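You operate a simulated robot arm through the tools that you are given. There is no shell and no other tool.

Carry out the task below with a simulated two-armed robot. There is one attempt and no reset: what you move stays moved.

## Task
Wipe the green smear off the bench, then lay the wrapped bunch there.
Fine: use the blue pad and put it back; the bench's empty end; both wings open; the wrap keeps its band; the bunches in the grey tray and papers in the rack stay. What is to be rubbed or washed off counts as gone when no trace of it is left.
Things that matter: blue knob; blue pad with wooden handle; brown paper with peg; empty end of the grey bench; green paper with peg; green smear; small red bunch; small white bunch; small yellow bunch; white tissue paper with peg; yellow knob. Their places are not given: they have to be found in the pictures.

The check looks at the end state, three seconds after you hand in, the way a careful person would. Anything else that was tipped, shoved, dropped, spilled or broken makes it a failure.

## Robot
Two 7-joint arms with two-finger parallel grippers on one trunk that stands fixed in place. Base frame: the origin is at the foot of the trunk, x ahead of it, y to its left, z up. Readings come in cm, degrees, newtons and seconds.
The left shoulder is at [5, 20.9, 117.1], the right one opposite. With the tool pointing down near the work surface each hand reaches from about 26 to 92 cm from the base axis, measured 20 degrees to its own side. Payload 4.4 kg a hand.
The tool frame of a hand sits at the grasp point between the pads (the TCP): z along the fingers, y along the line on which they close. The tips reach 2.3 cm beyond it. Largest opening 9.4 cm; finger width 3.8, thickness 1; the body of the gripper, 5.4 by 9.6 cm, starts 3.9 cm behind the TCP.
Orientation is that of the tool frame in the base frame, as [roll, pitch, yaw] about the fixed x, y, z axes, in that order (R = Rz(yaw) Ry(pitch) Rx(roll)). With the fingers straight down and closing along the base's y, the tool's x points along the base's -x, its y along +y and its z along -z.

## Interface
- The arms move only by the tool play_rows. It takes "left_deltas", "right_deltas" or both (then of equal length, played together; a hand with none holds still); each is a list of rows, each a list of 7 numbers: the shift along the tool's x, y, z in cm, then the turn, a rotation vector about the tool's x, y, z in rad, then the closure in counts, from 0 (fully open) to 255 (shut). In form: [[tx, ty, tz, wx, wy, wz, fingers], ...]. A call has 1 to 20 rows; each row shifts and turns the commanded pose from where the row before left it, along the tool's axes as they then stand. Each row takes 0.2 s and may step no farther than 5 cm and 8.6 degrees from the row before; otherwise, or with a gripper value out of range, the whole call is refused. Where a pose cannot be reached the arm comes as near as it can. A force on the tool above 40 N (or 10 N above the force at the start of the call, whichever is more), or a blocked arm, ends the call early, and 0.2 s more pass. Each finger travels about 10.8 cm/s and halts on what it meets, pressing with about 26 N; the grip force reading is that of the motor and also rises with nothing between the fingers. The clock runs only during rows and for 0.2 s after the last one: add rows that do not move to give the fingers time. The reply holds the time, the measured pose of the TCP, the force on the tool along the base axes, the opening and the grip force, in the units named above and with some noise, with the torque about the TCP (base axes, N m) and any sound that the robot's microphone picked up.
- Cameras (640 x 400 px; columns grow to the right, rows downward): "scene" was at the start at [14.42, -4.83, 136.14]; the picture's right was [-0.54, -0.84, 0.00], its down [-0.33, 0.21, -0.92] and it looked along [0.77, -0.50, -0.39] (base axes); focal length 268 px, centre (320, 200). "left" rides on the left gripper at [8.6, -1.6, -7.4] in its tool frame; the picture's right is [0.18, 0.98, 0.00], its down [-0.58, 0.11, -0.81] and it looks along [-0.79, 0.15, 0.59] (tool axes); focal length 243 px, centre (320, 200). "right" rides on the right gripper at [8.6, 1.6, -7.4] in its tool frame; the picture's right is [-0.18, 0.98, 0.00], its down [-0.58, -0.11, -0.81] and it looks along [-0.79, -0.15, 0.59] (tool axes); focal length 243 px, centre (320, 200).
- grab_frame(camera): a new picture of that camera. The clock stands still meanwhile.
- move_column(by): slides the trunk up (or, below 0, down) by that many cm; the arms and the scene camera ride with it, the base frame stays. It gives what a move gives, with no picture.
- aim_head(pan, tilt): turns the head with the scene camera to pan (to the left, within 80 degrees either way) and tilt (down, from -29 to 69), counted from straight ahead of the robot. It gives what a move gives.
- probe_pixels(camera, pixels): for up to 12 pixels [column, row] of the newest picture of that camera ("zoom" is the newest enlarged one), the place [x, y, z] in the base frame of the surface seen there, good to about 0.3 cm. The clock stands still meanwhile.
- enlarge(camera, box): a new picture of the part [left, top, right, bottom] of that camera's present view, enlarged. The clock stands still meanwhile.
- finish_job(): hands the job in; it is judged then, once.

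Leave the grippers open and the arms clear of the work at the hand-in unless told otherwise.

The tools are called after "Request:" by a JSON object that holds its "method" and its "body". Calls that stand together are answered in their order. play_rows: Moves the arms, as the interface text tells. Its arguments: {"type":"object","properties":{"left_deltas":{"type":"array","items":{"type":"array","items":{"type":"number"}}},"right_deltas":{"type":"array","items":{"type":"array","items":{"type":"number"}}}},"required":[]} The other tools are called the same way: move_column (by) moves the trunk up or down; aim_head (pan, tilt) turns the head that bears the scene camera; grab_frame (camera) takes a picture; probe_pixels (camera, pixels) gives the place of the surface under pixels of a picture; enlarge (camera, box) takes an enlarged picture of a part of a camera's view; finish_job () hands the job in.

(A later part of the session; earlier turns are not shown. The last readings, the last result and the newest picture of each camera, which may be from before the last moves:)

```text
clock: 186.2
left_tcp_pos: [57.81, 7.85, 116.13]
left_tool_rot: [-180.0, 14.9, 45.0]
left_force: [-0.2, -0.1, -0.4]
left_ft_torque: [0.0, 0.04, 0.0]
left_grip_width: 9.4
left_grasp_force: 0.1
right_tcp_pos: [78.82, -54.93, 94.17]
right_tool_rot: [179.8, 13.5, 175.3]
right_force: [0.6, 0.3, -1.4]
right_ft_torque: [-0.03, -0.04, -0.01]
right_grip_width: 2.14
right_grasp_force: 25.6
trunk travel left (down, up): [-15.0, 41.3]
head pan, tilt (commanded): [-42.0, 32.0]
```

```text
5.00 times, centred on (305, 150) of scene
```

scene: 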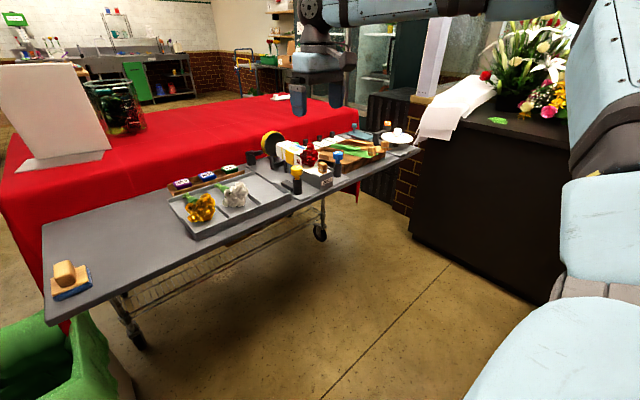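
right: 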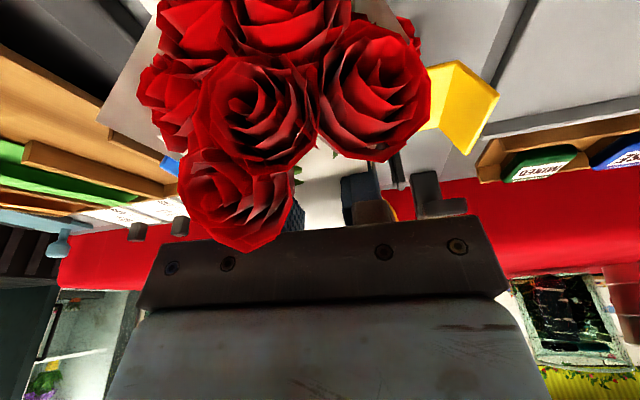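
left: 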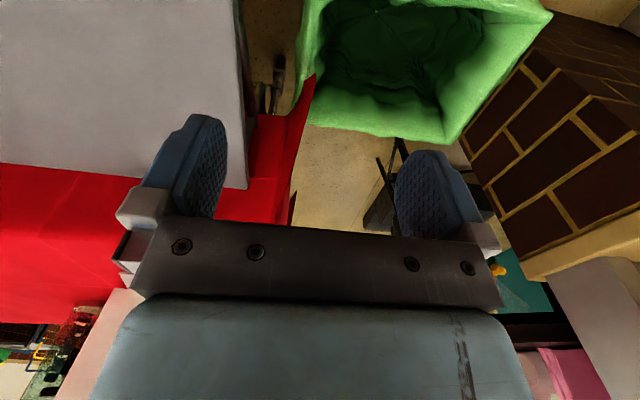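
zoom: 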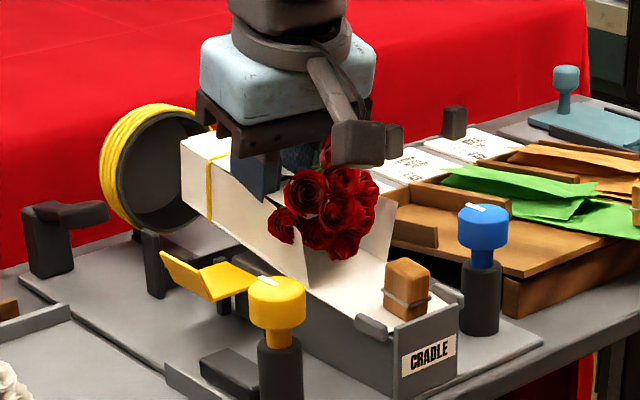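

The roses and band rose. I'll check whether the tail and peg came up too, by probing the peg, roses and wrap.

Request:
{"method": "probe_pixels", "body": {"camera": "zoom", "pixels": [[405, 270], [400, 295], [350, 290], [300, 190], [350, 220], [195, 150], [195, 190], [290, 260], [225, 150], [380, 240]]}}

Request:
{"method": "grab_frame", "body": {"camera": "right"}}

```text
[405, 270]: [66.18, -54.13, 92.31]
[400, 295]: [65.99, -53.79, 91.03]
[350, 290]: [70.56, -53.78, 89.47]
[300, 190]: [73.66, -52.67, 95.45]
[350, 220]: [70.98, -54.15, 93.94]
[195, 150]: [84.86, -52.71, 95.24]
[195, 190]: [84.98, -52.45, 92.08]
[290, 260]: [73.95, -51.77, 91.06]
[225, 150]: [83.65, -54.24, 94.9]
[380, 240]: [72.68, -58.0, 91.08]
```

```text
taken
```

right: 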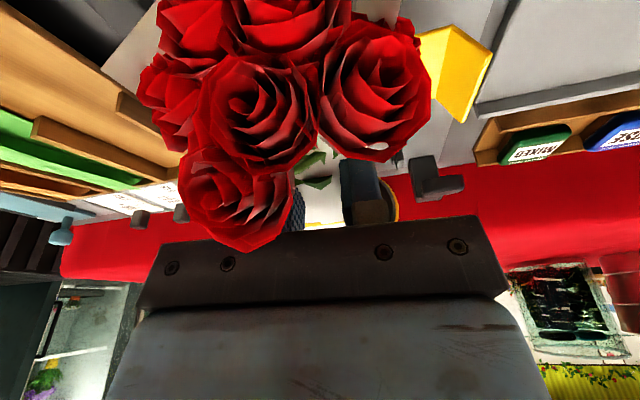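

The paper is flexible: the peg end still rests while the bunch has risen 2 cm. The grip is on the bunch's stem inside. To plan the handover I need the bunch's dimensions, so I'll look at the similar bunches in the tray and measure their stem lengths.

Request:
{"method": "aim_head", "body": {"pan": -15, "tilt": 38}}

Request:
{"method": "grab_frame", "body": {"camera": "scene"}}

Request:
{"method": "enlarge", "body": {"camera": "scene", "box": [280, 130, 400, 220]}}

```text
clock: 187.1
left_tcp_pos: [57.91, 7.95, 116.07]
left_tool_rot: [180.0, 14.9, 45.0]
left_force: [0.3, -0.4, -0.1]
left_ft_torque: [0.02, 0.0, 0.01]
left_grip_width: 9.39
left_grasp_force: 0.0
right_tcp_pos: [78.72, -54.8, 94.25]
right_tool_rot: [179.9, 13.4, 175.2]
right_force: [-0.3, 0.0, -0.8]
right_ft_torque: [0.02, -0.06, -0.02]
right_grip_width: 2.14
right_grasp_force: 26.0
trunk travel left (down, up): [-15.0, 41.3]
head pan, tilt (commanded): [-15.0, 38.0]
```

```text
taken
```

scene: 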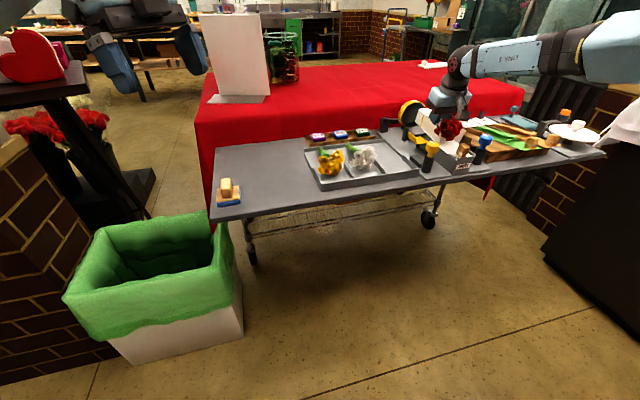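

```text
4.44 times, centred on (340, 175) of scene
```

zoom: 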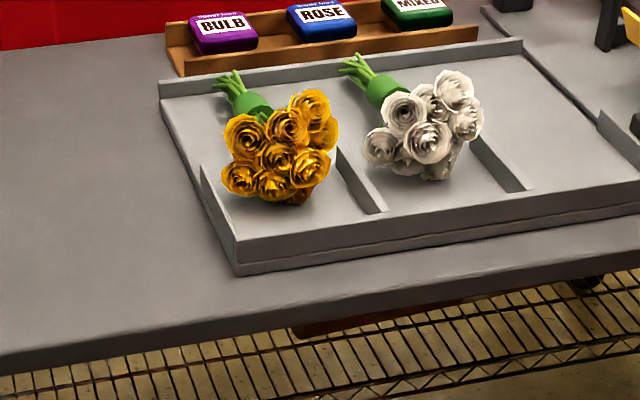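

Request:
{"method": "probe_pixels", "body": {"camera": "zoom", "pixels": [[235, 75], [240, 90], [250, 103], [262, 110], [275, 165], [270, 190], [355, 65], [372, 80], [385, 92], [425, 140], [435, 175], [300, 100]]}}

```text
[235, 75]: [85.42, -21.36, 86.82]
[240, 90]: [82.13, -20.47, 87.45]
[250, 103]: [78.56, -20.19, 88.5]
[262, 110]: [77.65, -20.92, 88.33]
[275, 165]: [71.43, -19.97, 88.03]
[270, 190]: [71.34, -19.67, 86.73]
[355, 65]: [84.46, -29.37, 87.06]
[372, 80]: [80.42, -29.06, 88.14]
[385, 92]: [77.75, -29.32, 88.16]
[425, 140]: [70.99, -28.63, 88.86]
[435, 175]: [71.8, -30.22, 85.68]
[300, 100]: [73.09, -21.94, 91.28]
```

The tray bunches show it: blooms ~5 cm, then a thick green handle ~3 cm (where my grip is), then thin stems reaching ~5 cm further. So the left hand should take the bunch at the stem side, leaning about 38° so the hands don't clash.

I'll lift the bunch more, slowly, and watch the tail.

Request:
{"method": "play_rows", "body": {"right_deltas": [[-0.234, 0, -0.972, 0, 0, 0, 255], [-0.234, 0, -0.972, 0, 0, 0, 255], [-0.234, 0, -0.972, 0, 0, 0, 255], [-0.234, 0, -0.972, 0, 0, 0, 255], [0, 0, 0, 0, 0, 0, 255]]}}

Request:
{"method": "aim_head", "body": {"pan": -42, "tilt": 30}}

Request:
{"method": "enlarge", "body": {"camera": "scene", "box": [250, 90, 370, 190]}}

```text
clock: 188.3
left_tcp_pos: [57.84, 8.0, 116.01]
left_tool_rot: [-180.0, 14.9, 44.9]
left_force: [0.8, -0.5, -0.7]
left_ft_torque: [-0.01, -0.03, -0.02]
left_grip_width: 9.41
left_grasp_force: 0.1
right_tcp_pos: [78.88, -54.93, 98.21]
right_tool_rot: [179.9, 13.3, 175.2]
right_force: [0.2, 0.4, -0.9]
right_ft_torque: [-0.02, -0.04, 0.04]
right_grip_width: 2.12
right_grasp_force: 25.6
trunk travel left (down, up): [-15.0, 41.3]
head pan, tilt (commanded): [-15.0, 38.0]
```

```text
clock: 189.2
left_tcp_pos: [57.88, 7.92, 115.98]
left_tool_rot: [-179.9, 14.9, 45.0]
left_force: [1.0, 0.6, 0.3]
left_ft_torque: [-0.02, 0.0, 0.0]
left_grip_width: 9.4
left_grasp_force: 0.0
right_tcp_pos: [78.77, -54.73, 97.99]
right_tool_rot: [179.8, 13.3, 175.2]
right_force: [0.4, -0.3, -1.0]
right_ft_torque: [0.0, -0.03, -0.02]
right_grip_width: 2.11
right_grasp_force: 26.0
trunk travel left (down, up): [-15.0, 41.3]
head pan, tilt (commanded): [-42.0, 30.0]
```

```text
4.00 times, centred on (310, 140) of scene
```

zoom: 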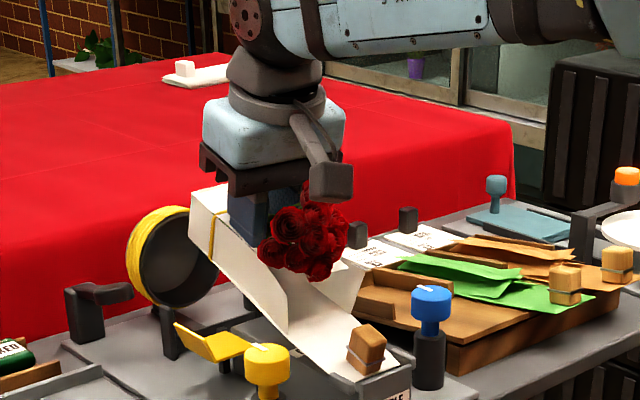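

The paper sheet bends like a strip with the peg hanging at its end. It's light, about 1 N. I'll keep lifting while drawing back a little.

Request:
{"method": "play_rows", "body": {"right_deltas": [[0.154, -0.035, -1.065, 0, 0, 0, 255], [0.154, -0.035, -1.065, 0, 0, 0, 255], [0.154, -0.035, -1.065, 0, 0, 0, 255], [0.154, -0.035, -1.065, 0, 0, 0, 255], [0.154, -0.035, -1.065, 0, 0, 0, 255], [0.154, -0.035, -1.065, 0, 0, 0, 255], [0, 0, 0, 0, 0, 0, 255]]}}

Request:
{"method": "enlarge", "body": {"camera": "scene", "box": [250, 60, 370, 190]}}

```text
clock: 190.8
left_tcp_pos: [57.94, 7.85, 116.09]
left_tool_rot: [-179.9, 14.9, 45.0]
left_force: [0.7, -0.6, -0.3]
left_ft_torque: [0.01, -0.03, 0.0]
left_grip_width: 9.4
left_grasp_force: 0.1
right_tcp_pos: [76.37, -54.99, 104.06]
right_tool_rot: [179.9, 13.4, 175.3]
right_force: [0.1, -0.5, -0.4]
right_ft_torque: [0.0, -0.05, 0.01]
right_grip_width: 2.12
right_grasp_force: 25.8
trunk travel left (down, up): [-15.0, 41.3]
head pan, tilt (commanded): [-42.0, 30.0]
```

```text
3.08 times, centred on (310, 125) of scene
```

zoom: 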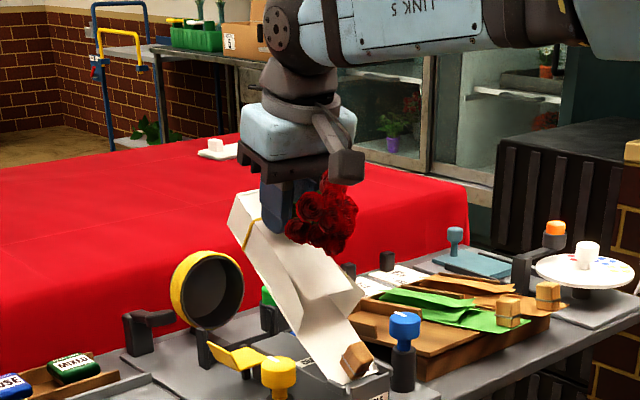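

The paper now hangs steeply below the bunch. I'll look closely before going further.

Request:
{"method": "enlarge", "body": {"camera": "scene", "box": [285, 105, 345, 190]}}

Request:
{"method": "grab_frame", "body": {"camera": "right"}}

Request:
{"method": "probe_pixels", "body": {"camera": "zoom", "pixels": [[190, 130], [240, 200], [300, 240], [345, 330], [400, 250], [365, 190], [380, 360], [200, 90], [330, 130], [270, 270]]}}

```text
4.71 times, centred on (315, 148) of scene
```

zoom: 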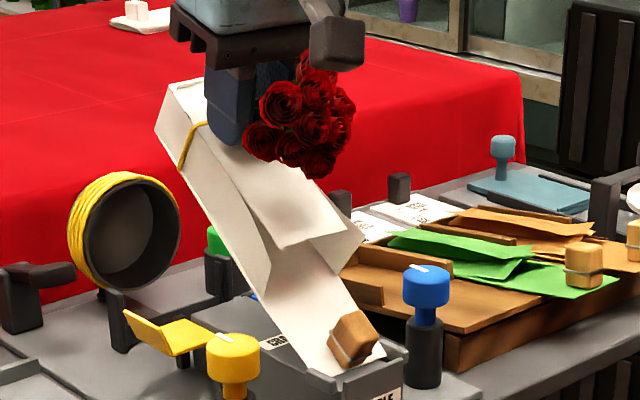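

```text
taken
```

right: 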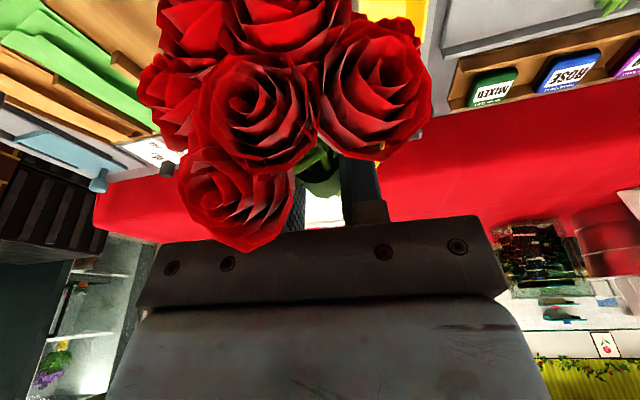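

```text
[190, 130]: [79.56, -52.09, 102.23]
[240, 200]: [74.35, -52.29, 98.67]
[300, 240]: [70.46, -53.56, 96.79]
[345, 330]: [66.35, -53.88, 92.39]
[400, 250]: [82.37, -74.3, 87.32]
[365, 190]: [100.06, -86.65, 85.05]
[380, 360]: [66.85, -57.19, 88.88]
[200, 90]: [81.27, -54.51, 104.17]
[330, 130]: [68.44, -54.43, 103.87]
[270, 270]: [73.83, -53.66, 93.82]
```

The paper's base is a stiff sheet that pivots near the band: its peg end still rests in the cradle while I lift the bunch by its handle. Lifting by the stem isn't the right way. The peg is the handle of the wrap, and holding the peg keeps the whole wrap level. It also solves the reach problem: holding the peg, the wrap extends about 21 cm beyond the right hand, onto the empty end.

I'll reverse the lift exactly to lay the bunch back in the cradle.

Request:
{"method": "play_rows", "body": {"right_deltas": [[-0.154, 0.035, 1.065, 0, 0, 0, 255], [-0.154, 0.035, 1.065, 0, 0, 0, 255], [-0.154, 0.035, 1.065, 0, 0, 0, 255], [-0.154, 0.035, 1.065, 0, 0, 0, 255], [-0.154, 0.035, 1.065, 0, 0, 0, 255], [-0.154, 0.035, 1.065, 0, 0, 0, 255], [0, 0, 0, 0, 0, 0, 255]]}}

Request:
{"method": "play_rows", "body": {"right_deltas": [[0.234, 0, 0.972, 0, 0, 0, 255], [0.234, 0, 0.972, 0, 0, 0, 255], [0.234, 0, 0.972, 0, 0, 0, 255], [0.117, 0, 0.486, 0, 0, 0, 255], [0, 0, 0, 0, 0, 0, 255]]}}

Request:
{"method": "enlarge", "body": {"camera": "scene", "box": [260, 90, 350, 180]}}

```text
clock: 192.4
left_tcp_pos: [57.87, 7.88, 116.07]
left_tool_rot: [-179.9, 14.9, 45.1]
left_force: [1.0, 0.2, 0.4]
left_ft_torque: [-0.04, -0.02, 0.05]
left_grip_width: 9.39
left_grasp_force: 0.1
right_tcp_pos: [78.76, -54.81, 98.13]
right_tool_rot: [180.0, 13.3, 175.2]
right_force: [1.1, -0.1, -1.7]
right_ft_torque: [0.01, -0.04, 0.01]
right_grip_width: 2.15
right_grasp_force: 26.0
trunk travel left (down, up): [-15.0, 41.3]
head pan, tilt (commanded): [-42.0, 30.0]
```

```text
clock: 193.6
left_tcp_pos: [57.89, 7.91, 116.05]
left_tool_rot: [-180.0, 14.9, 45.0]
left_force: [-0.2, -0.1, -0.7]
left_ft_torque: [-0.01, 0.01, -0.01]
left_grip_width: 9.39
left_grasp_force: 0.1
right_tcp_pos: [78.72, -54.79, 94.67]
right_tool_rot: [179.9, 13.3, 175.1]
right_force: [-1.2, 0.4, -1.4]
right_ft_torque: [0.0, -0.06, -0.02]
right_grip_width: 2.13
right_grasp_force: 25.5
trunk travel left (down, up): [-15.0, 41.3]
head pan, tilt (commanded): [-42.0, 30.0]
```

```text
4.44 times, centred on (305, 135) of scene
```

zoom: 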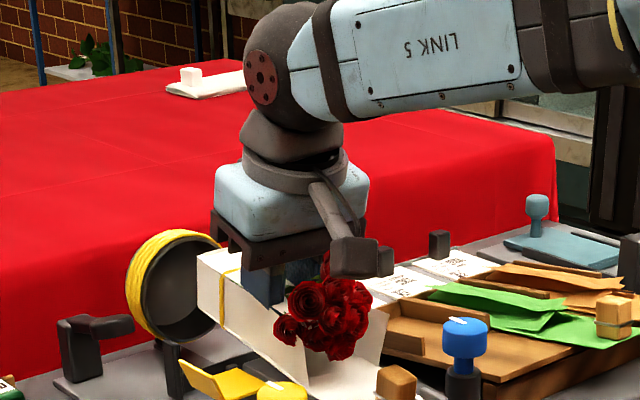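

The paper follows back nicely. Lowering the last 2.2 cm.

Request:
{"method": "play_rows", "body": {"right_deltas": [[0.13, 0, 0.55, 0, 0, 0, 255], [0.13, 0, 0.55, 0, 0, 0, 255], [0.13, 0, 0.55, 0, 0, 0, 255], [0.11, 0, 0.48, 0, 0, 0, 255], [0, 0, 0, 0, 0, 0, 255]]}}

Request:
{"method": "aim_head", "body": {"pan": -42, "tilt": 35}}

Request:
{"method": "enlarge", "body": {"camera": "scene", "box": [260, 90, 350, 170]}}

```text
clock: 194.8
left_tcp_pos: [57.86, 7.86, 116.01]
left_tool_rot: [179.9, 14.9, 45.0]
left_force: [0.0, -0.4, 0.3]
left_ft_torque: [0.01, 0.01, -0.02]
left_grip_width: 9.42
left_grasp_force: 0.0
right_tcp_pos: [78.58, -54.75, 92.52]
right_tool_rot: [-180.0, 13.4, 175.2]
right_force: [0.7, -0.4, -1.4]
right_ft_torque: [0.01, -0.07, -0.01]
right_grip_width: 2.12
right_grasp_force: 25.3
trunk travel left (down, up): [-15.0, 41.3]
head pan, tilt (commanded): [-42.0, 30.0]
```

```text
clock: 195.5
left_tcp_pos: [58.02, 7.91, 116.1]
left_tool_rot: [179.9, 14.9, 45.0]
left_force: [1.5, 0.6, 0.5]
left_ft_torque: [-0.01, 0.01, -0.01]
left_grip_width: 9.39
left_grasp_force: 0.1
right_tcp_pos: [78.48, -54.64, 92.54]
right_tool_rot: [-180.0, 13.4, 175.1]
right_force: [0.4, 0.0, -1.2]
right_ft_torque: [0.02, -0.06, 0.03]
right_grip_width: 2.13
right_grasp_force: 25.7
trunk travel left (down, up): [-15.0, 41.3]
head pan, tilt (commanded): [-42.0, 35.0]
```

```text
5.00 times, centred on (305, 130) of scene
```

zoom: 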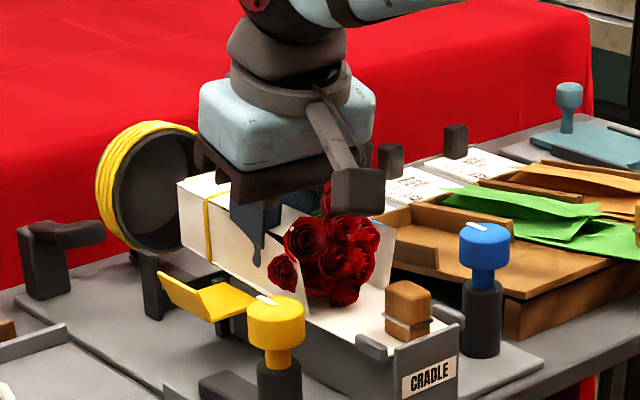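

It's almost home, but the hand still bears about 1.2 N, so I'll lower another 0.25 cm until it rests.

Request:
{"method": "play_rows", "body": {"right_deltas": [[0.03, 0, 0.12, 0, 0, 0, 255], [0.03, 0, 0.12, 0, 0, 0, 255], [0, 0, 0, 0, 0, 0, 255]]}}

```text
clock: 196.3
left_tcp_pos: [58.0, 7.98, 116.14]
left_tool_rot: [-179.9, 14.9, 45.0]
left_force: [0.3, -0.3, 0.2]
left_ft_torque: [0.05, -0.01, 0.01]
left_grip_width: 9.4
left_grasp_force: 0.1
right_tcp_pos: [78.51, -54.66, 92.35]
right_tool_rot: [180.0, 13.5, 175.0]
right_force: [2.8, -0.4, 0.2]
right_ft_torque: [0.0, 0.0, 0.03]
right_grip_width: 2.11
right_grasp_force: 26.5
trunk travel left (down, up): [-15.0, 41.3]
head pan, tilt (commanded): [-42.0, 35.0]
```

It's resting now. I'll open the fingers gradually and rise straight up.

Request:
{"method": "play_rows", "body": {"right_deltas": [[0, 0, 0, 0, 0, 0, 210], [0, 0, 0, 0, 0, 0, 170], [0, 0, 0, 0, 0, 0, 110], [0, 0, 0, 0, 0, 0, 50], [0, 0, 0, 0, 0, 0, 0], [0, 0, 0, 0, 0, 0, 0]]}}

Request:
{"method": "play_rows", "body": {"right_deltas": [[-0.234, 0, -0.972, 0, 0, 0, 0], [-0.468, 0, -1.944, 0, 0, 0, 0], [-0.7, 0, -2.92, 0, 0, 0, 0], [-0.7, 0, -2.92, 0, 0, 0, 0], [0, 0, 0, 0, 0, 0, 0]]}}

Request:
{"method": "enlarge", "body": {"camera": "scene", "box": [250, 80, 350, 170]}}

Request:
{"method": "grab_frame", "body": {"camera": "right"}}

```text
clock: 197.7
left_tcp_pos: [57.93, 7.88, 116.08]
left_tool_rot: [180.0, 14.9, 45.0]
left_force: [0.3, 0.3, -0.5]
left_ft_torque: [-0.02, -0.03, -0.01]
left_grip_width: 9.42
left_grasp_force: 0.0
right_tcp_pos: [78.66, -54.68, 92.37]
right_tool_rot: [-180.0, 13.5, 175.2]
right_force: [-0.2, -0.4, -0.8]
right_ft_torque: [-0.01, 0.01, 0.0]
right_grip_width: 9.39
right_grasp_force: 0.0
trunk travel left (down, up): [-15.0, 41.3]
head pan, tilt (commanded): [-42.0, 35.0]
```

```text
clock: 198.9
left_tcp_pos: [57.98, 7.85, 116.08]
left_tool_rot: [-180.0, 14.9, 45.0]
left_force: [0.0, 0.5, 0.6]
left_ft_torque: [0.01, -0.01, 0.02]
left_grip_width: 9.41
left_grasp_force: 0.0
right_tcp_pos: [78.78, -54.78, 101.25]
right_tool_rot: [179.8, 13.3, 175.2]
right_force: [-1.0, 0.4, -0.9]
right_ft_torque: [0.01, 0.04, -0.01]
right_grip_width: 9.4
right_grasp_force: 0.0
trunk travel left (down, up): [-15.0, 41.3]
head pan, tilt (commanded): [-42.0, 35.0]
```

```text
4.44 times, centred on (300, 125) of scene
```

zoom: 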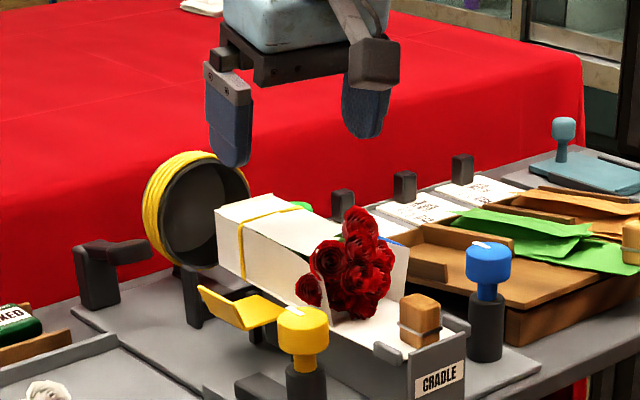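

```text
taken
```

right: 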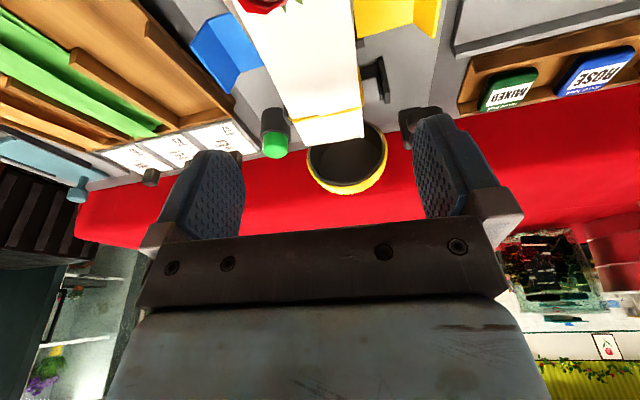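

The wrap is back in the cradle with band and roses in order. I'll draw the hand back in front of the cradle, and measure the peg carefully.

Request:
{"method": "play_rows", "body": {"right_deltas": [[3.5, 0, -2.0, 0, 0, 0, 0], [4, 0, -1, 0, 0, 0, 0], [4, 0, 0, 0, 0, 0, 0], [4, 0, 0, 0, 0, 0, 0], [4, 0, 0, 0, 0, 0, 0], [4, 0, 0, 0, 0, 0, 0], [0, 0, 0, 0, 0, 0, 0]]}}

Request:
{"method": "grab_frame", "body": {"camera": "right"}}

Request:
{"method": "enlarge", "body": {"camera": "scene", "box": [310, 125, 370, 175]}}

Request:
{"method": "probe_pixels", "body": {"camera": "zoom", "pixels": [[215, 170], [195, 190], [240, 185], [260, 175], [220, 215], [260, 210], [195, 225], [235, 230], [175, 245], [305, 225], [145, 240]]}}

```text
clock: 200.5
left_tcp_pos: [57.93, 7.91, 116.07]
left_tool_rot: [-180.0, 14.9, 45.0]
left_force: [0.0, -0.2, 0.6]
left_ft_torque: [0.02, 0.01, -0.03]
left_grip_width: 9.41
left_grasp_force: 0.0
right_tcp_pos: [55.39, -52.87, 98.67]
right_tool_rot: [179.9, 13.3, 175.1]
right_force: [-0.8, -1.1, -0.5]
right_ft_torque: [-0.02, 0.01, -0.02]
right_grip_width: 9.41
right_grasp_force: 0.1
trunk travel left (down, up): [-15.0, 41.3]
head pan, tilt (commanded): [-42.0, 35.0]
```

```text
taken
```

right: 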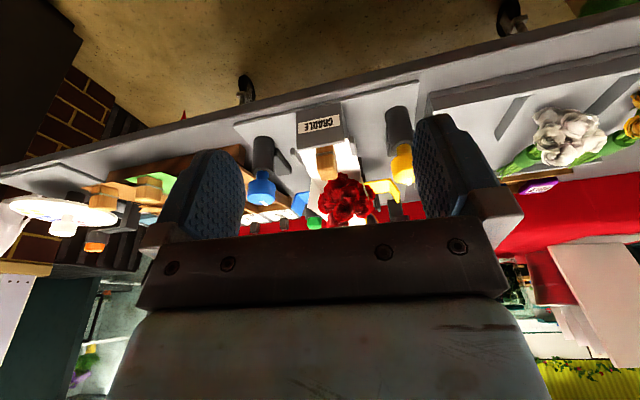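

```text
8.00 times, centred on (340, 150) of scene
```

zoom: 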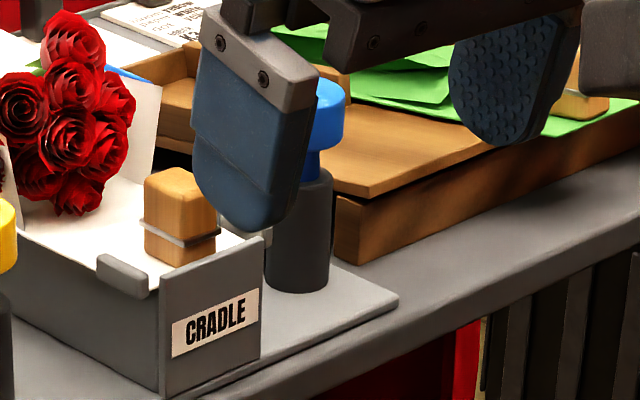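

```text
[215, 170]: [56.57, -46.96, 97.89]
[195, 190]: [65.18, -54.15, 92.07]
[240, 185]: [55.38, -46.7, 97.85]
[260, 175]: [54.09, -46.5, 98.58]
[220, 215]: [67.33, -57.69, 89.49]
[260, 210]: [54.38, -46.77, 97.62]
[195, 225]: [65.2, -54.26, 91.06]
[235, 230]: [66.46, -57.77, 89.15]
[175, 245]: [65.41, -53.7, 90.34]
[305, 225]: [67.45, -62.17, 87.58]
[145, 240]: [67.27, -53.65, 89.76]
```

The hand blocks part of the view. I'll raise it, upright, to (57, −54, 110), and measure the peg from above with the right camera.

Request:
{"method": "play_rows", "body": {"right_deltas": [[0, 0, 0, 0, 0.117, 0, 0], [0, 0, 0, 0, 0.117, 0, 0], [-0.5, -0.3, -4, 0, 0, 0, 0], [-0.5, -0.3, -4, 0, 0, 0, 0], [-0.5, -0.3, -3.5, 0, 0, 0, 0], [0, 0, 0, 0, 0, 0, 0]]}}

Request:
{"method": "grab_frame", "body": {"camera": "right"}}

Request:
{"method": "enlarge", "body": {"camera": "scene", "box": [310, 125, 370, 175]}}

Request:
{"method": "probe_pixels", "body": {"camera": "zoom", "pixels": [[180, 185], [160, 180], [205, 185], [180, 172], [178, 195], [155, 200], [200, 210], [160, 240], [215, 225], [150, 205]]}}

```text
clock: 201.9
left_tcp_pos: [57.96, 7.95, 116.13]
left_tool_rot: [-180.0, 14.9, 44.9]
left_force: [0.6, -0.5, 0.4]
left_ft_torque: [0.03, -0.02, -0.01]
left_grip_width: 9.4
left_grasp_force: 0.2
right_tcp_pos: [56.84, -53.96, 110.14]
right_tool_rot: [179.9, 0.0, 175.3]
right_force: [1.3, -0.4, -0.9]
right_ft_torque: [-0.01, -0.01, 0.0]
right_grip_width: 9.38
right_grasp_force: 0.1
trunk travel left (down, up): [-15.0, 41.3]
head pan, tilt (commanded): [-42.0, 35.0]
```

```text
taken
```

right: 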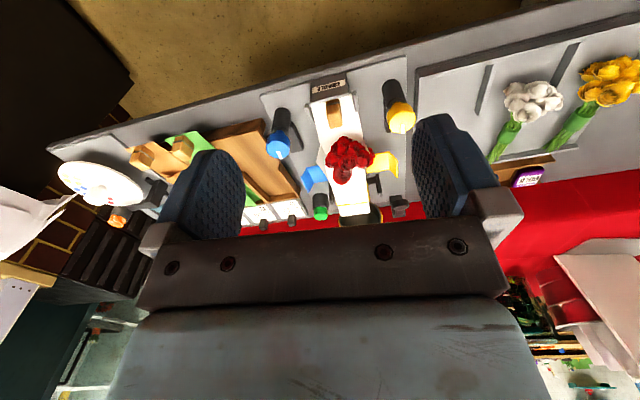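

```text
8.00 times, centred on (340, 150) of scene
```

zoom: 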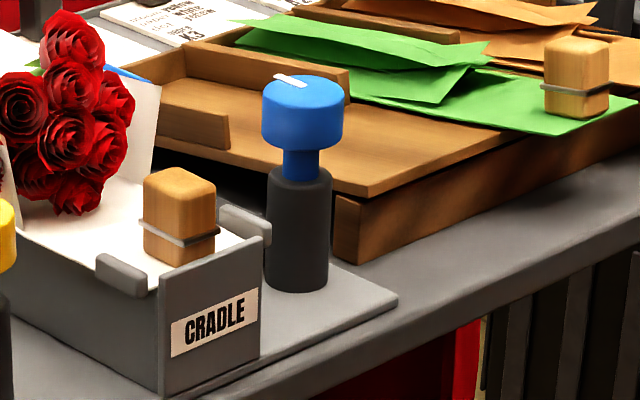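

```text
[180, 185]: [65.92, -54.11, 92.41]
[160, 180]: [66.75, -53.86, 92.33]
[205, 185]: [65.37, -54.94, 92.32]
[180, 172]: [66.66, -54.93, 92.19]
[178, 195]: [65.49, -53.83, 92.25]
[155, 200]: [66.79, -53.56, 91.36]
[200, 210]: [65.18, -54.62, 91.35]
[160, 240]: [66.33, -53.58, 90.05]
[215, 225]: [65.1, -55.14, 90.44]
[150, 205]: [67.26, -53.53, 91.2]
```

The peg is axis-aligned: x 65.1–67.5, y −55.3 to −53.55, top z 92.3, centre about (66.3, −54.4). I'll straighten the yaw to 180, lean the hand 40° (fingers forward-down), narrow the opening to 3.5 cm, and come to (65.6, −54.4, 100) above it.

Request:
{"method": "play_rows", "body": {"right_deltas": [[0, 0, 0, 0, 0, -0.082, 60], [0, 0, 0, 0, -0.14, 0, 120], [0, 0, 0, 0, -0.14, 0, 160], [0, 0, 0, 0, -0.14, 0, 160], [0, 0, 0, 0, -0.14, 0, 160], [0, 0, 0, 0, -0.138, 0, 160], [0, 0, 0, 0, 0, 0, 160]]}}

Request:
{"method": "play_rows", "body": {"right_deltas": [[-0.055, -0.11, 3.34, 0, 0, 0, 160], [-0.055, -0.11, 3.34, 0, 0, 0, 160], [-0.055, -0.11, 3.34, 0, 0, 0, 160], [-0.055, -0.11, 3.34, 0, 0, 0, 160], [0, 0, 0, 0, 0, 0, 160]]}}

Request:
{"method": "enlarge", "body": {"camera": "scene", "box": [280, 90, 370, 175]}}

Request:
{"method": "grab_frame", "body": {"camera": "right"}}

```text
clock: 203.5
left_tcp_pos: [57.97, 7.96, 116.08]
left_tool_rot: [-180.0, 14.9, 45.0]
left_force: [-0.2, 0.1, 0.6]
left_ft_torque: [0.02, 0.02, 0.0]
left_grip_width: 9.41
left_grasp_force: 0.1
right_tcp_pos: [56.6, -53.96, 110.28]
right_tool_rot: [179.9, 40.1, 179.9]
right_force: [-0.6, 0.3, 1.5]
right_ft_torque: [-0.01, -0.03, -0.01]
right_grip_width: 3.52
right_grasp_force: 0.0
trunk travel left (down, up): [-15.0, 41.3]
head pan, tilt (commanded): [-42.0, 35.0]
```

```text
clock: 204.7
left_tcp_pos: [57.9, 7.92, 116.11]
left_tool_rot: [180.0, 14.8, 45.0]
left_force: [-0.8, 0.5, 0.3]
left_ft_torque: [0.06, 0.01, -0.01]
left_grip_width: 9.39
left_grasp_force: 0.1
right_tcp_pos: [65.45, -54.47, 100.28]
right_tool_rot: [179.9, 40.1, 179.9]
right_force: [0.6, 0.6, 0.7]
right_ft_torque: [0.02, -0.02, 0.0]
right_grip_width: 3.51
right_grasp_force: 0.1
trunk travel left (down, up): [-15.0, 41.3]
head pan, tilt (commanded): [-42.0, 35.0]
```

```text
4.71 times, centred on (325, 132) of scene
```

zoom: 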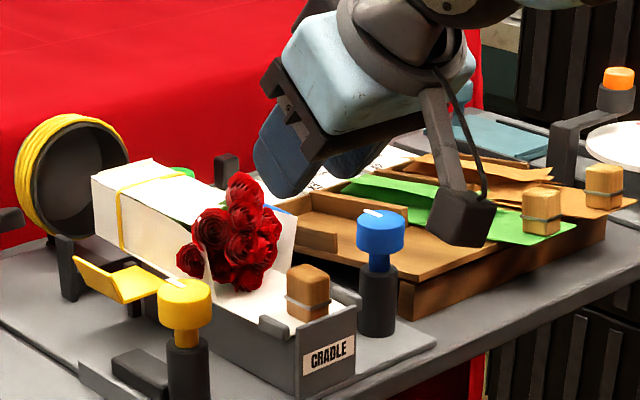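

```text
taken
```

right: 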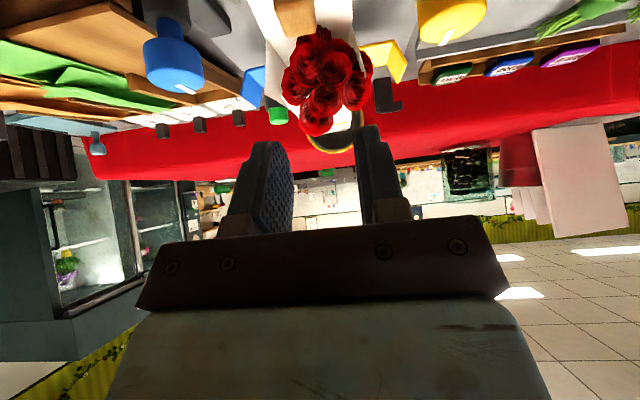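

It's aligned in y (−54.47 against the peg centre −54.4). I'll descend 6 cm, then check.

Request:
{"method": "play_rows", "body": {"right_deltas": [[1.286, 0, 1.532, 0, 0, 0, 160], [1.286, 0, 1.532, 0, 0, 0, 160], [1.286, 0, 1.532, 0, 0, 0, 160], [0, 0, 0, 0, 0, 0, 160]]}}

Request:
{"method": "enlarge", "body": {"camera": "scene", "box": [300, 100, 370, 175]}}

Request:
{"method": "grab_frame", "body": {"camera": "right"}}

```text
clock: 205.7
left_tcp_pos: [57.92, 7.96, 116.01]
left_tool_rot: [180.0, 14.9, 45.1]
left_force: [0.4, -0.1, 0.3]
left_ft_torque: [0.04, -0.03, -0.02]
left_grip_width: 9.4
left_grasp_force: 0.0
right_tcp_pos: [65.31, -54.42, 94.28]
right_tool_rot: [180.0, 40.0, 179.9]
right_force: [-0.6, 0.0, 0.9]
right_ft_torque: [-0.01, -0.02, -0.03]
right_grip_width: 3.54
right_grasp_force: 0.1
trunk travel left (down, up): [-15.0, 41.3]
head pan, tilt (commanded): [-42.0, 35.0]
```

```text
5.33 times, centred on (335, 138) of scene
```

zoom: 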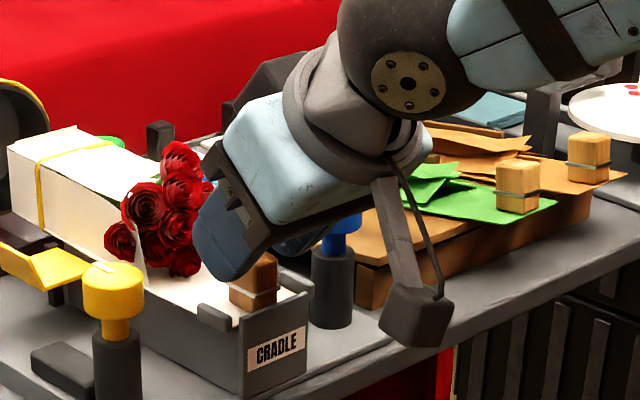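

```text
taken
```

right: 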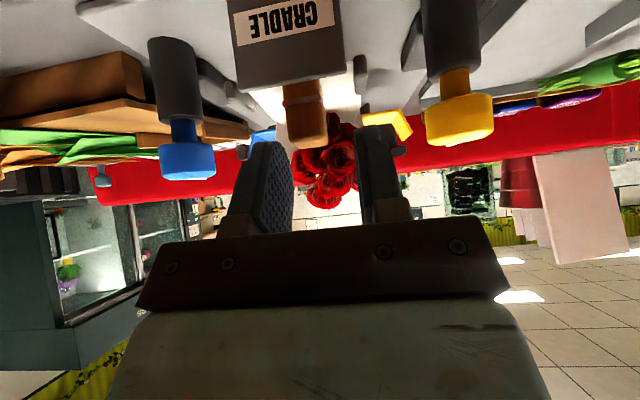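

The peg looks slightly right of the finger centre in the hand view. I'll probe its edges with the right camera to fix y.

Request:
{"method": "probe_pixels", "body": {"camera": "right", "pixels": [[288, 120], [306, 120], [324, 120], [306, 140], [290, 138], [324, 138], [300, 100]]}}

Request:
{"method": "enlarge", "body": {"camera": "right", "box": [230, 60, 390, 240]}}

```text
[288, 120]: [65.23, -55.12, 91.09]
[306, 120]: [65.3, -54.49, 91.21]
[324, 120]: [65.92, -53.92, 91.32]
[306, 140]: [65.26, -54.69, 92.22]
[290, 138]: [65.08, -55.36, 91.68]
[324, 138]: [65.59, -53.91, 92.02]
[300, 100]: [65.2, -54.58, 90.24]
```

```text
2.22 times, centred on (310, 150) of right
```

zoom: 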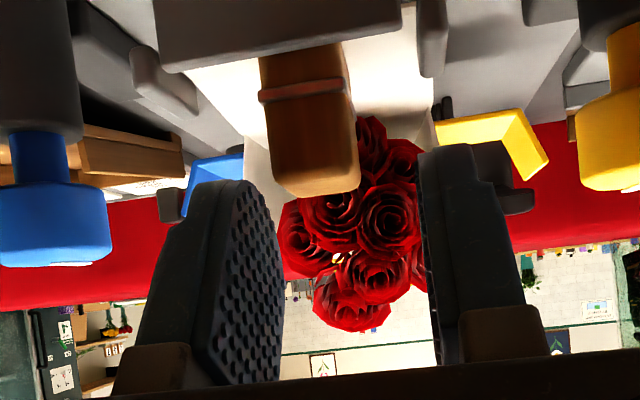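

The peg's centre is at y ≈ −54.55. I'll shift −0.15 and descend the last 2.2 cm.

Request:
{"method": "play_rows", "body": {"right_deltas": [[0.61, -0.15, 0.92, 0, 0, 0, 160], [0.61, 0, 0.92, 0, 0, 0, 160], [0, 0, 0, 0, 0, 0, 160]]}}

Request:
{"method": "enlarge", "body": {"camera": "right", "box": [230, 40, 390, 240]}}

Request:
{"method": "enlarge", "body": {"camera": "scene", "box": [300, 110, 360, 175]}}

```text
clock: 206.5
left_tcp_pos: [57.56, 8.13, 116.34]
left_tool_rot: [179.7, 14.8, 44.9]
left_force: [0.0, -0.1, 0.4]
left_ft_torque: [0.0, -0.02, -0.01]
left_grip_width: 9.41
left_grasp_force: 0.0
right_tcp_pos: [65.62, -54.4, 92.72]
right_tool_rot: [-179.9, 40.6, 180.0]
right_force: [-3.6, -5.2, 30.4]
right_ft_torque: [0.62, 0.06, 0.04]
right_grip_width: 3.27
right_grasp_force: 0.0
trunk travel left (down, up): [-15.0, 41.3]
head pan, tilt (commanded): [-42.0, 35.0]
```

```text
2.00 times, centred on (310, 140) of right
```

zoom: 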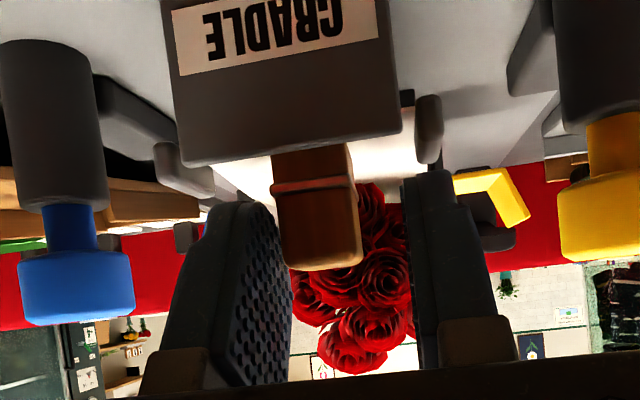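

```text
6.15 times, centred on (330, 142) of scene
```

zoom: 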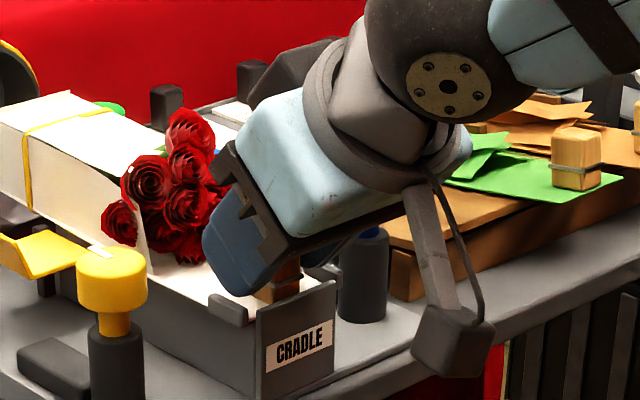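

The fingers touched the cradle's small side lips (30 N). I'll back up 0.6 cm, narrow the opening to about 2.7 cm, and come down again between the lips.

Request:
{"method": "play_rows", "body": {"right_deltas": [[-0.386, 0, -0.46, 0, 0, 0, 160], [0, 0, 0, 0, 0, 0, 182], [0, 0, 0, 0, 0, 0, 182], [0, 0, 0, 0, 0, 0, 182]]}}

Request:
{"method": "enlarge", "body": {"camera": "right", "box": [230, 40, 390, 240]}}

```text
clock: 207.5
left_tcp_pos: [57.91, 8.16, 116.06]
left_tool_rot: [179.8, 15.0, 44.9]
left_force: [1.1, 0.1, -0.4]
left_ft_torque: [-0.01, 0.0, -0.02]
left_grip_width: 9.39
left_grasp_force: 0.0
right_tcp_pos: [65.51, -54.31, 92.71]
right_tool_rot: [179.9, 39.9, 180.0]
right_force: [3.7, 9.7, 11.1]
right_ft_torque: [0.53, -0.12, -0.07]
right_grip_width: 3.12
right_grasp_force: 5.3
trunk travel left (down, up): [-15.0, 41.3]
head pan, tilt (commanded): [-42.0, 35.0]
```

```text
2.00 times, centred on (310, 140) of right
```

zoom: 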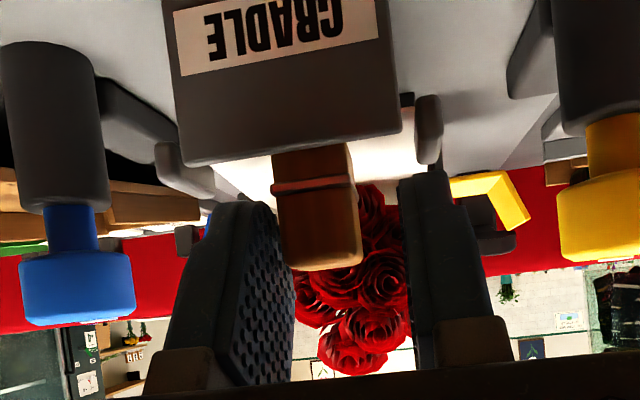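

Something still presses on the fingers (11 N up, 10 N sideways). I'll rise 1.5 cm until free and look again.

Request:
{"method": "play_rows", "body": {"right_deltas": [[-0.482, 0, -0.575, 0, 0, 0, 182], [-0.482, 0, -0.575, 0, 0, 0, 182], [0, 0, 0, 0, 0, 0, 182]]}}

Request:
{"method": "enlarge", "body": {"camera": "right", "box": [230, 40, 390, 240]}}

Request:
{"method": "enlarge", "body": {"camera": "scene", "box": [270, 100, 360, 175]}}

```text
clock: 208.3
left_tcp_pos: [57.9, 7.9, 116.02]
left_tool_rot: [-179.9, 14.9, 44.9]
left_force: [0.0, -0.6, 0.2]
left_ft_torque: [0.0, -0.03, 0.01]
left_grip_width: 9.38
left_grasp_force: 0.0
right_tcp_pos: [65.7, -54.52, 94.04]
right_tool_rot: [179.8, 39.9, 179.9]
right_force: [0.0, 0.3, -0.2]
right_ft_torque: [0.0, -0.03, 0.02]
right_grip_width: 2.71
right_grasp_force: 0.2
trunk travel left (down, up): [-15.0, 41.3]
head pan, tilt (commanded): [-42.0, 35.0]
```

```text
2.00 times, centred on (310, 140) of right
```

zoom: 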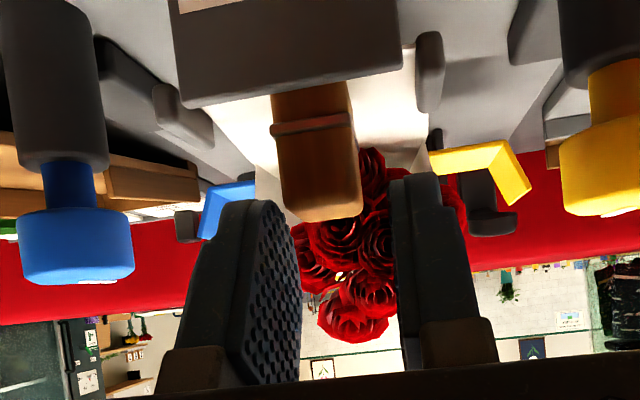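

```text
5.33 times, centred on (315, 138) of scene
```

zoom: 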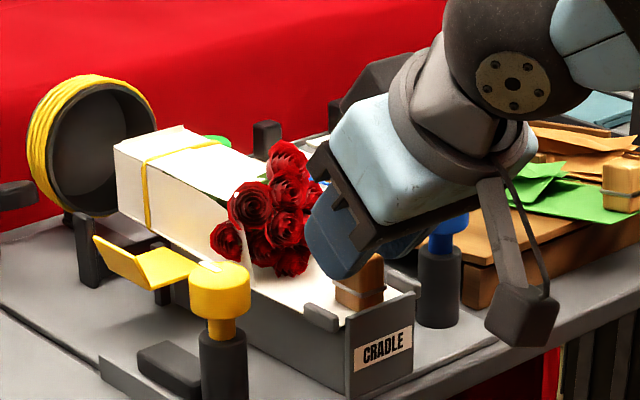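

It's free again with a 2.7 cm opening. I'll narrow to 2.35 cm, shift −0.1 in y, and descend gently with a force check halfway.

Request:
{"method": "play_rows", "body": {"right_deltas": [[0, -0.1, 0, 0, 0, 0, 192], [0, 0, 0, 0, 0, 0, 192], [0.643, 0, 0.766, 0, 0, 0, 192], [0.193, 0, 0.23, 0, 0, 0, 192], [0, 0, 0, 0, 0, 0, 192]]}}

```text
clock: 209.5
left_tcp_pos: [57.93, 7.92, 116.09]
left_tool_rot: [180.0, 14.9, 45.0]
left_force: [0.1, 0.6, -0.4]
left_ft_torque: [0.0, 0.01, 0.01]
left_grip_width: 9.41
left_grasp_force: 0.1
right_tcp_pos: [65.69, -54.6, 92.74]
right_tool_rot: [179.9, 40.0, 179.9]
right_force: [-0.1, 1.4, -0.5]
right_ft_torque: [0.0, -0.02, 0.0]
right_grip_width: 2.33
right_grasp_force: 0.1
trunk travel left (down, up): [-15.0, 41.3]
head pan, tilt (commanded): [-42.0, 35.0]
```

There's no contact at z 92.74 now. I'll go 0.5 cm lower.

Request:
{"method": "play_rows", "body": {"right_deltas": [[0.193, 0, 0.23, 0, 0, 0, 192], [0.16, 0, 0.19, 0, 0, 0, 192], [0, 0, 0, 0, 0, 0, 192]]}}

Request:
{"method": "enlarge", "body": {"camera": "right", "box": [230, 40, 390, 240]}}

```text
clock: 210.3
left_tcp_pos: [57.76, 7.89, 116.12]
left_tool_rot: [-179.9, 14.9, 45.0]
left_force: [0.9, -0.2, 0.0]
left_ft_torque: [-0.01, -0.01, -0.01]
left_grip_width: 9.39
left_grasp_force: 0.1
right_tcp_pos: [65.56, -54.59, 92.23]
right_tool_rot: [179.9, 40.1, 179.9]
right_force: [0.4, 0.0, 0.2]
right_ft_torque: [-0.01, -0.01, -0.01]
right_grip_width: 2.3
right_grasp_force: 0.1
trunk travel left (down, up): [-15.0, 41.3]
head pan, tilt (commanded): [-42.0, 35.0]
```

```text
2.00 times, centred on (310, 140) of right
```

zoom: 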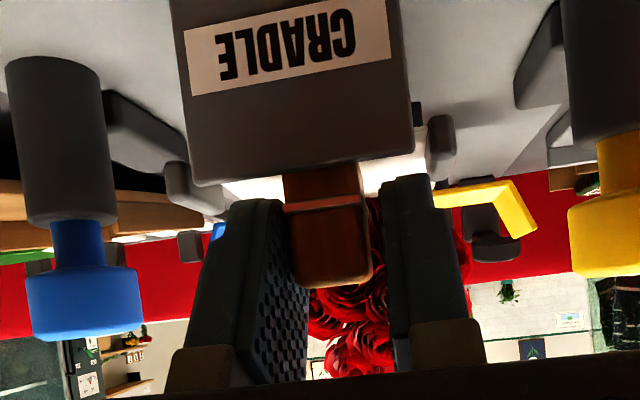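

The fingers straddle the peg at z 92.2 with no contact. Now closing on the peg.

Request:
{"method": "play_rows", "body": {"right_deltas": [[0, 0, 0, 0, 0, 0, 205], [0, 0, 0, 0, 0, 0, 225], [0, 0, 0, 0, 0, 0, 255], [0, 0, 0, 0, 0, 0, 255], [0, 0, 0, 0, 0, 0, 255]]}}

```text
clock: 211.5
left_tcp_pos: [57.79, 7.95, 116.06]
left_tool_rot: [179.9, 14.9, 44.9]
left_force: [-0.6, 0.7, 0.2]
left_ft_torque: [-0.02, 0.04, -0.02]
left_grip_width: 9.4
left_grasp_force: 0.1
right_tcp_pos: [65.72, -54.62, 92.26]
right_tool_rot: [180.0, 40.0, 179.8]
right_force: [2.5, -11.4, 4.1]
right_ft_torque: [-0.27, -0.19, -0.11]
right_grip_width: 1.72
right_grasp_force: 25.5
trunk travel left (down, up): [-15.0, 41.3]
head pan, tilt (commanded): [-42.0, 35.0]
```

The peg is gripped (1.72 cm, 25.5 N). I'll lift 2 cm slowly and check that the wrap stays level.

Request:
{"method": "play_rows", "body": {"right_deltas": [[-0.322, 0, -0.383, 0, 0, 0, 255], [-0.322, 0, -0.383, 0, 0, 0, 255], [-0.322, 0, -0.383, 0, 0, 0, 255], [-0.322, 0, -0.383, 0, 0, 0, 255], [0, 0, 0, 0, 0, 0, 255]]}}

Request:
{"method": "enlarge", "body": {"camera": "scene", "box": [270, 95, 360, 175]}}

```text
clock: 212.7
left_tcp_pos: [57.82, 7.9, 116.09]
left_tool_rot: [180.0, 14.9, 45.0]
left_force: [0.3, 0.1, 0.3]
left_ft_torque: [-0.05, -0.02, -0.02]
left_grip_width: 9.39
left_grasp_force: 0.0
right_tcp_pos: [65.65, -54.46, 94.17]
right_tool_rot: [179.9, 40.0, 179.9]
right_force: [-0.3, -0.2, -1.5]
right_ft_torque: [-0.02, 0.16, 0.04]
right_grip_width: 1.72
right_grasp_force: 26.0
trunk travel left (down, up): [-15.0, 41.3]
head pan, tilt (commanded): [-42.0, 35.0]
```

```text
5.00 times, centred on (315, 135) of scene
```

zoom: 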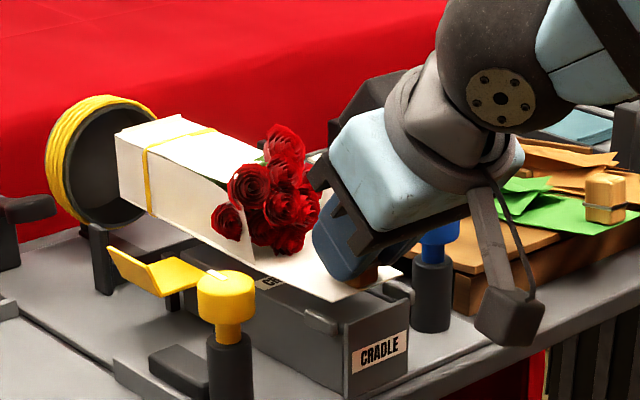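

The whole wrap lifts level: paper, band and roses, about 1.5 N. The peg is indeed the handle. I'll continue straight up to z ≈ 103.

Request:
{"method": "play_rows", "body": {"right_deltas": [[-0.643, 0, -0.766, 0, 0, 0, 255], [-0.643, 0, -0.766, 0, 0, 0, 255], [-0.9645, 0, -1.149, 0, 0, 0, 255], [-0.9645, 0, -1.149, 0, 0, 0, 255], [-0.9645, 0, -1.149, 0, 0, 0, 255], [-0.9645, 0, -1.149, 0, 0, 0, 255], [-0.643, 0, -0.766, 0, 0, 0, 255], [0, 0, 0, 0, 0, 0, 255]]}}

Request:
{"method": "enlarge", "body": {"camera": "scene", "box": [260, 60, 370, 175]}}

Request:
{"method": "grab_frame", "body": {"camera": "right"}}

```text
clock: 214.5
left_tcp_pos: [58.02, 7.98, 116.08]
left_tool_rot: [-180.0, 14.9, 45.0]
left_force: [0.2, -0.3, 0.8]
left_ft_torque: [0.02, -0.02, -0.01]
left_grip_width: 9.41
left_grasp_force: 0.0
right_tcp_pos: [65.75, -54.65, 103.16]
right_tool_rot: [179.9, 40.0, 179.9]
right_force: [-0.3, 0.2, -1.4]
right_ft_torque: [-0.03, 0.12, 0.0]
right_grip_width: 1.69
right_grasp_force: 25.9
trunk travel left (down, up): [-15.0, 41.3]
head pan, tilt (commanded): [-42.0, 35.0]
```

```text
3.48 times, centred on (315, 118) of scene
```

zoom: 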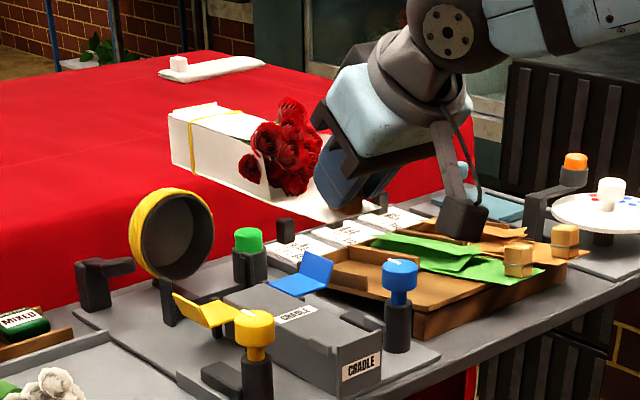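

```text
taken
```

right: 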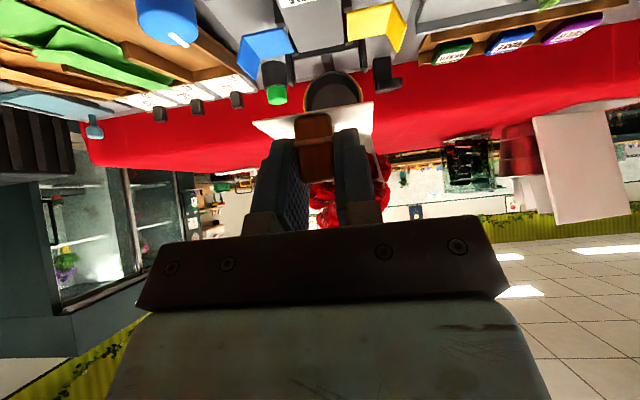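

The cradle is empty with both wings open, and the wrap hangs level from the peg grip. Before crossing, I'll move the idle left hand further left, out of the way.

Request:
{"method": "play_rows", "body": {"left_deltas": [[0.9, -3.89, -0.755, 0, 0, 0, 0], [0.9, -3.89, -0.755, 0, 0, 0, 0], [0.9, -3.89, -0.755, 0, 0, 0, 0], [0.9, -3.89, -0.755, 0, 0, 0, 0], [0, 0, 0, 0, 0, 0, 0]]}}

```text
clock: 215.7
left_tcp_pos: [49.95, 21.89, 117.93]
left_tool_rot: [-180.0, 14.9, 45.1]
left_force: [0.5, 0.3, -0.6]
left_ft_torque: [-0.03, 0.01, 0.02]
left_grip_width: 9.39
left_grasp_force: 0.0
right_tcp_pos: [65.78, -54.6, 103.12]
right_tool_rot: [179.9, 39.9, 179.8]
right_force: [-0.5, 0.0, -1.7]
right_ft_torque: [-0.05, 0.13, 0.0]
right_grip_width: 1.72
right_grasp_force: 26.1
trunk travel left (down, up): [-15.0, 41.3]
head pan, tilt (commanded): [-42.0, 35.0]
```

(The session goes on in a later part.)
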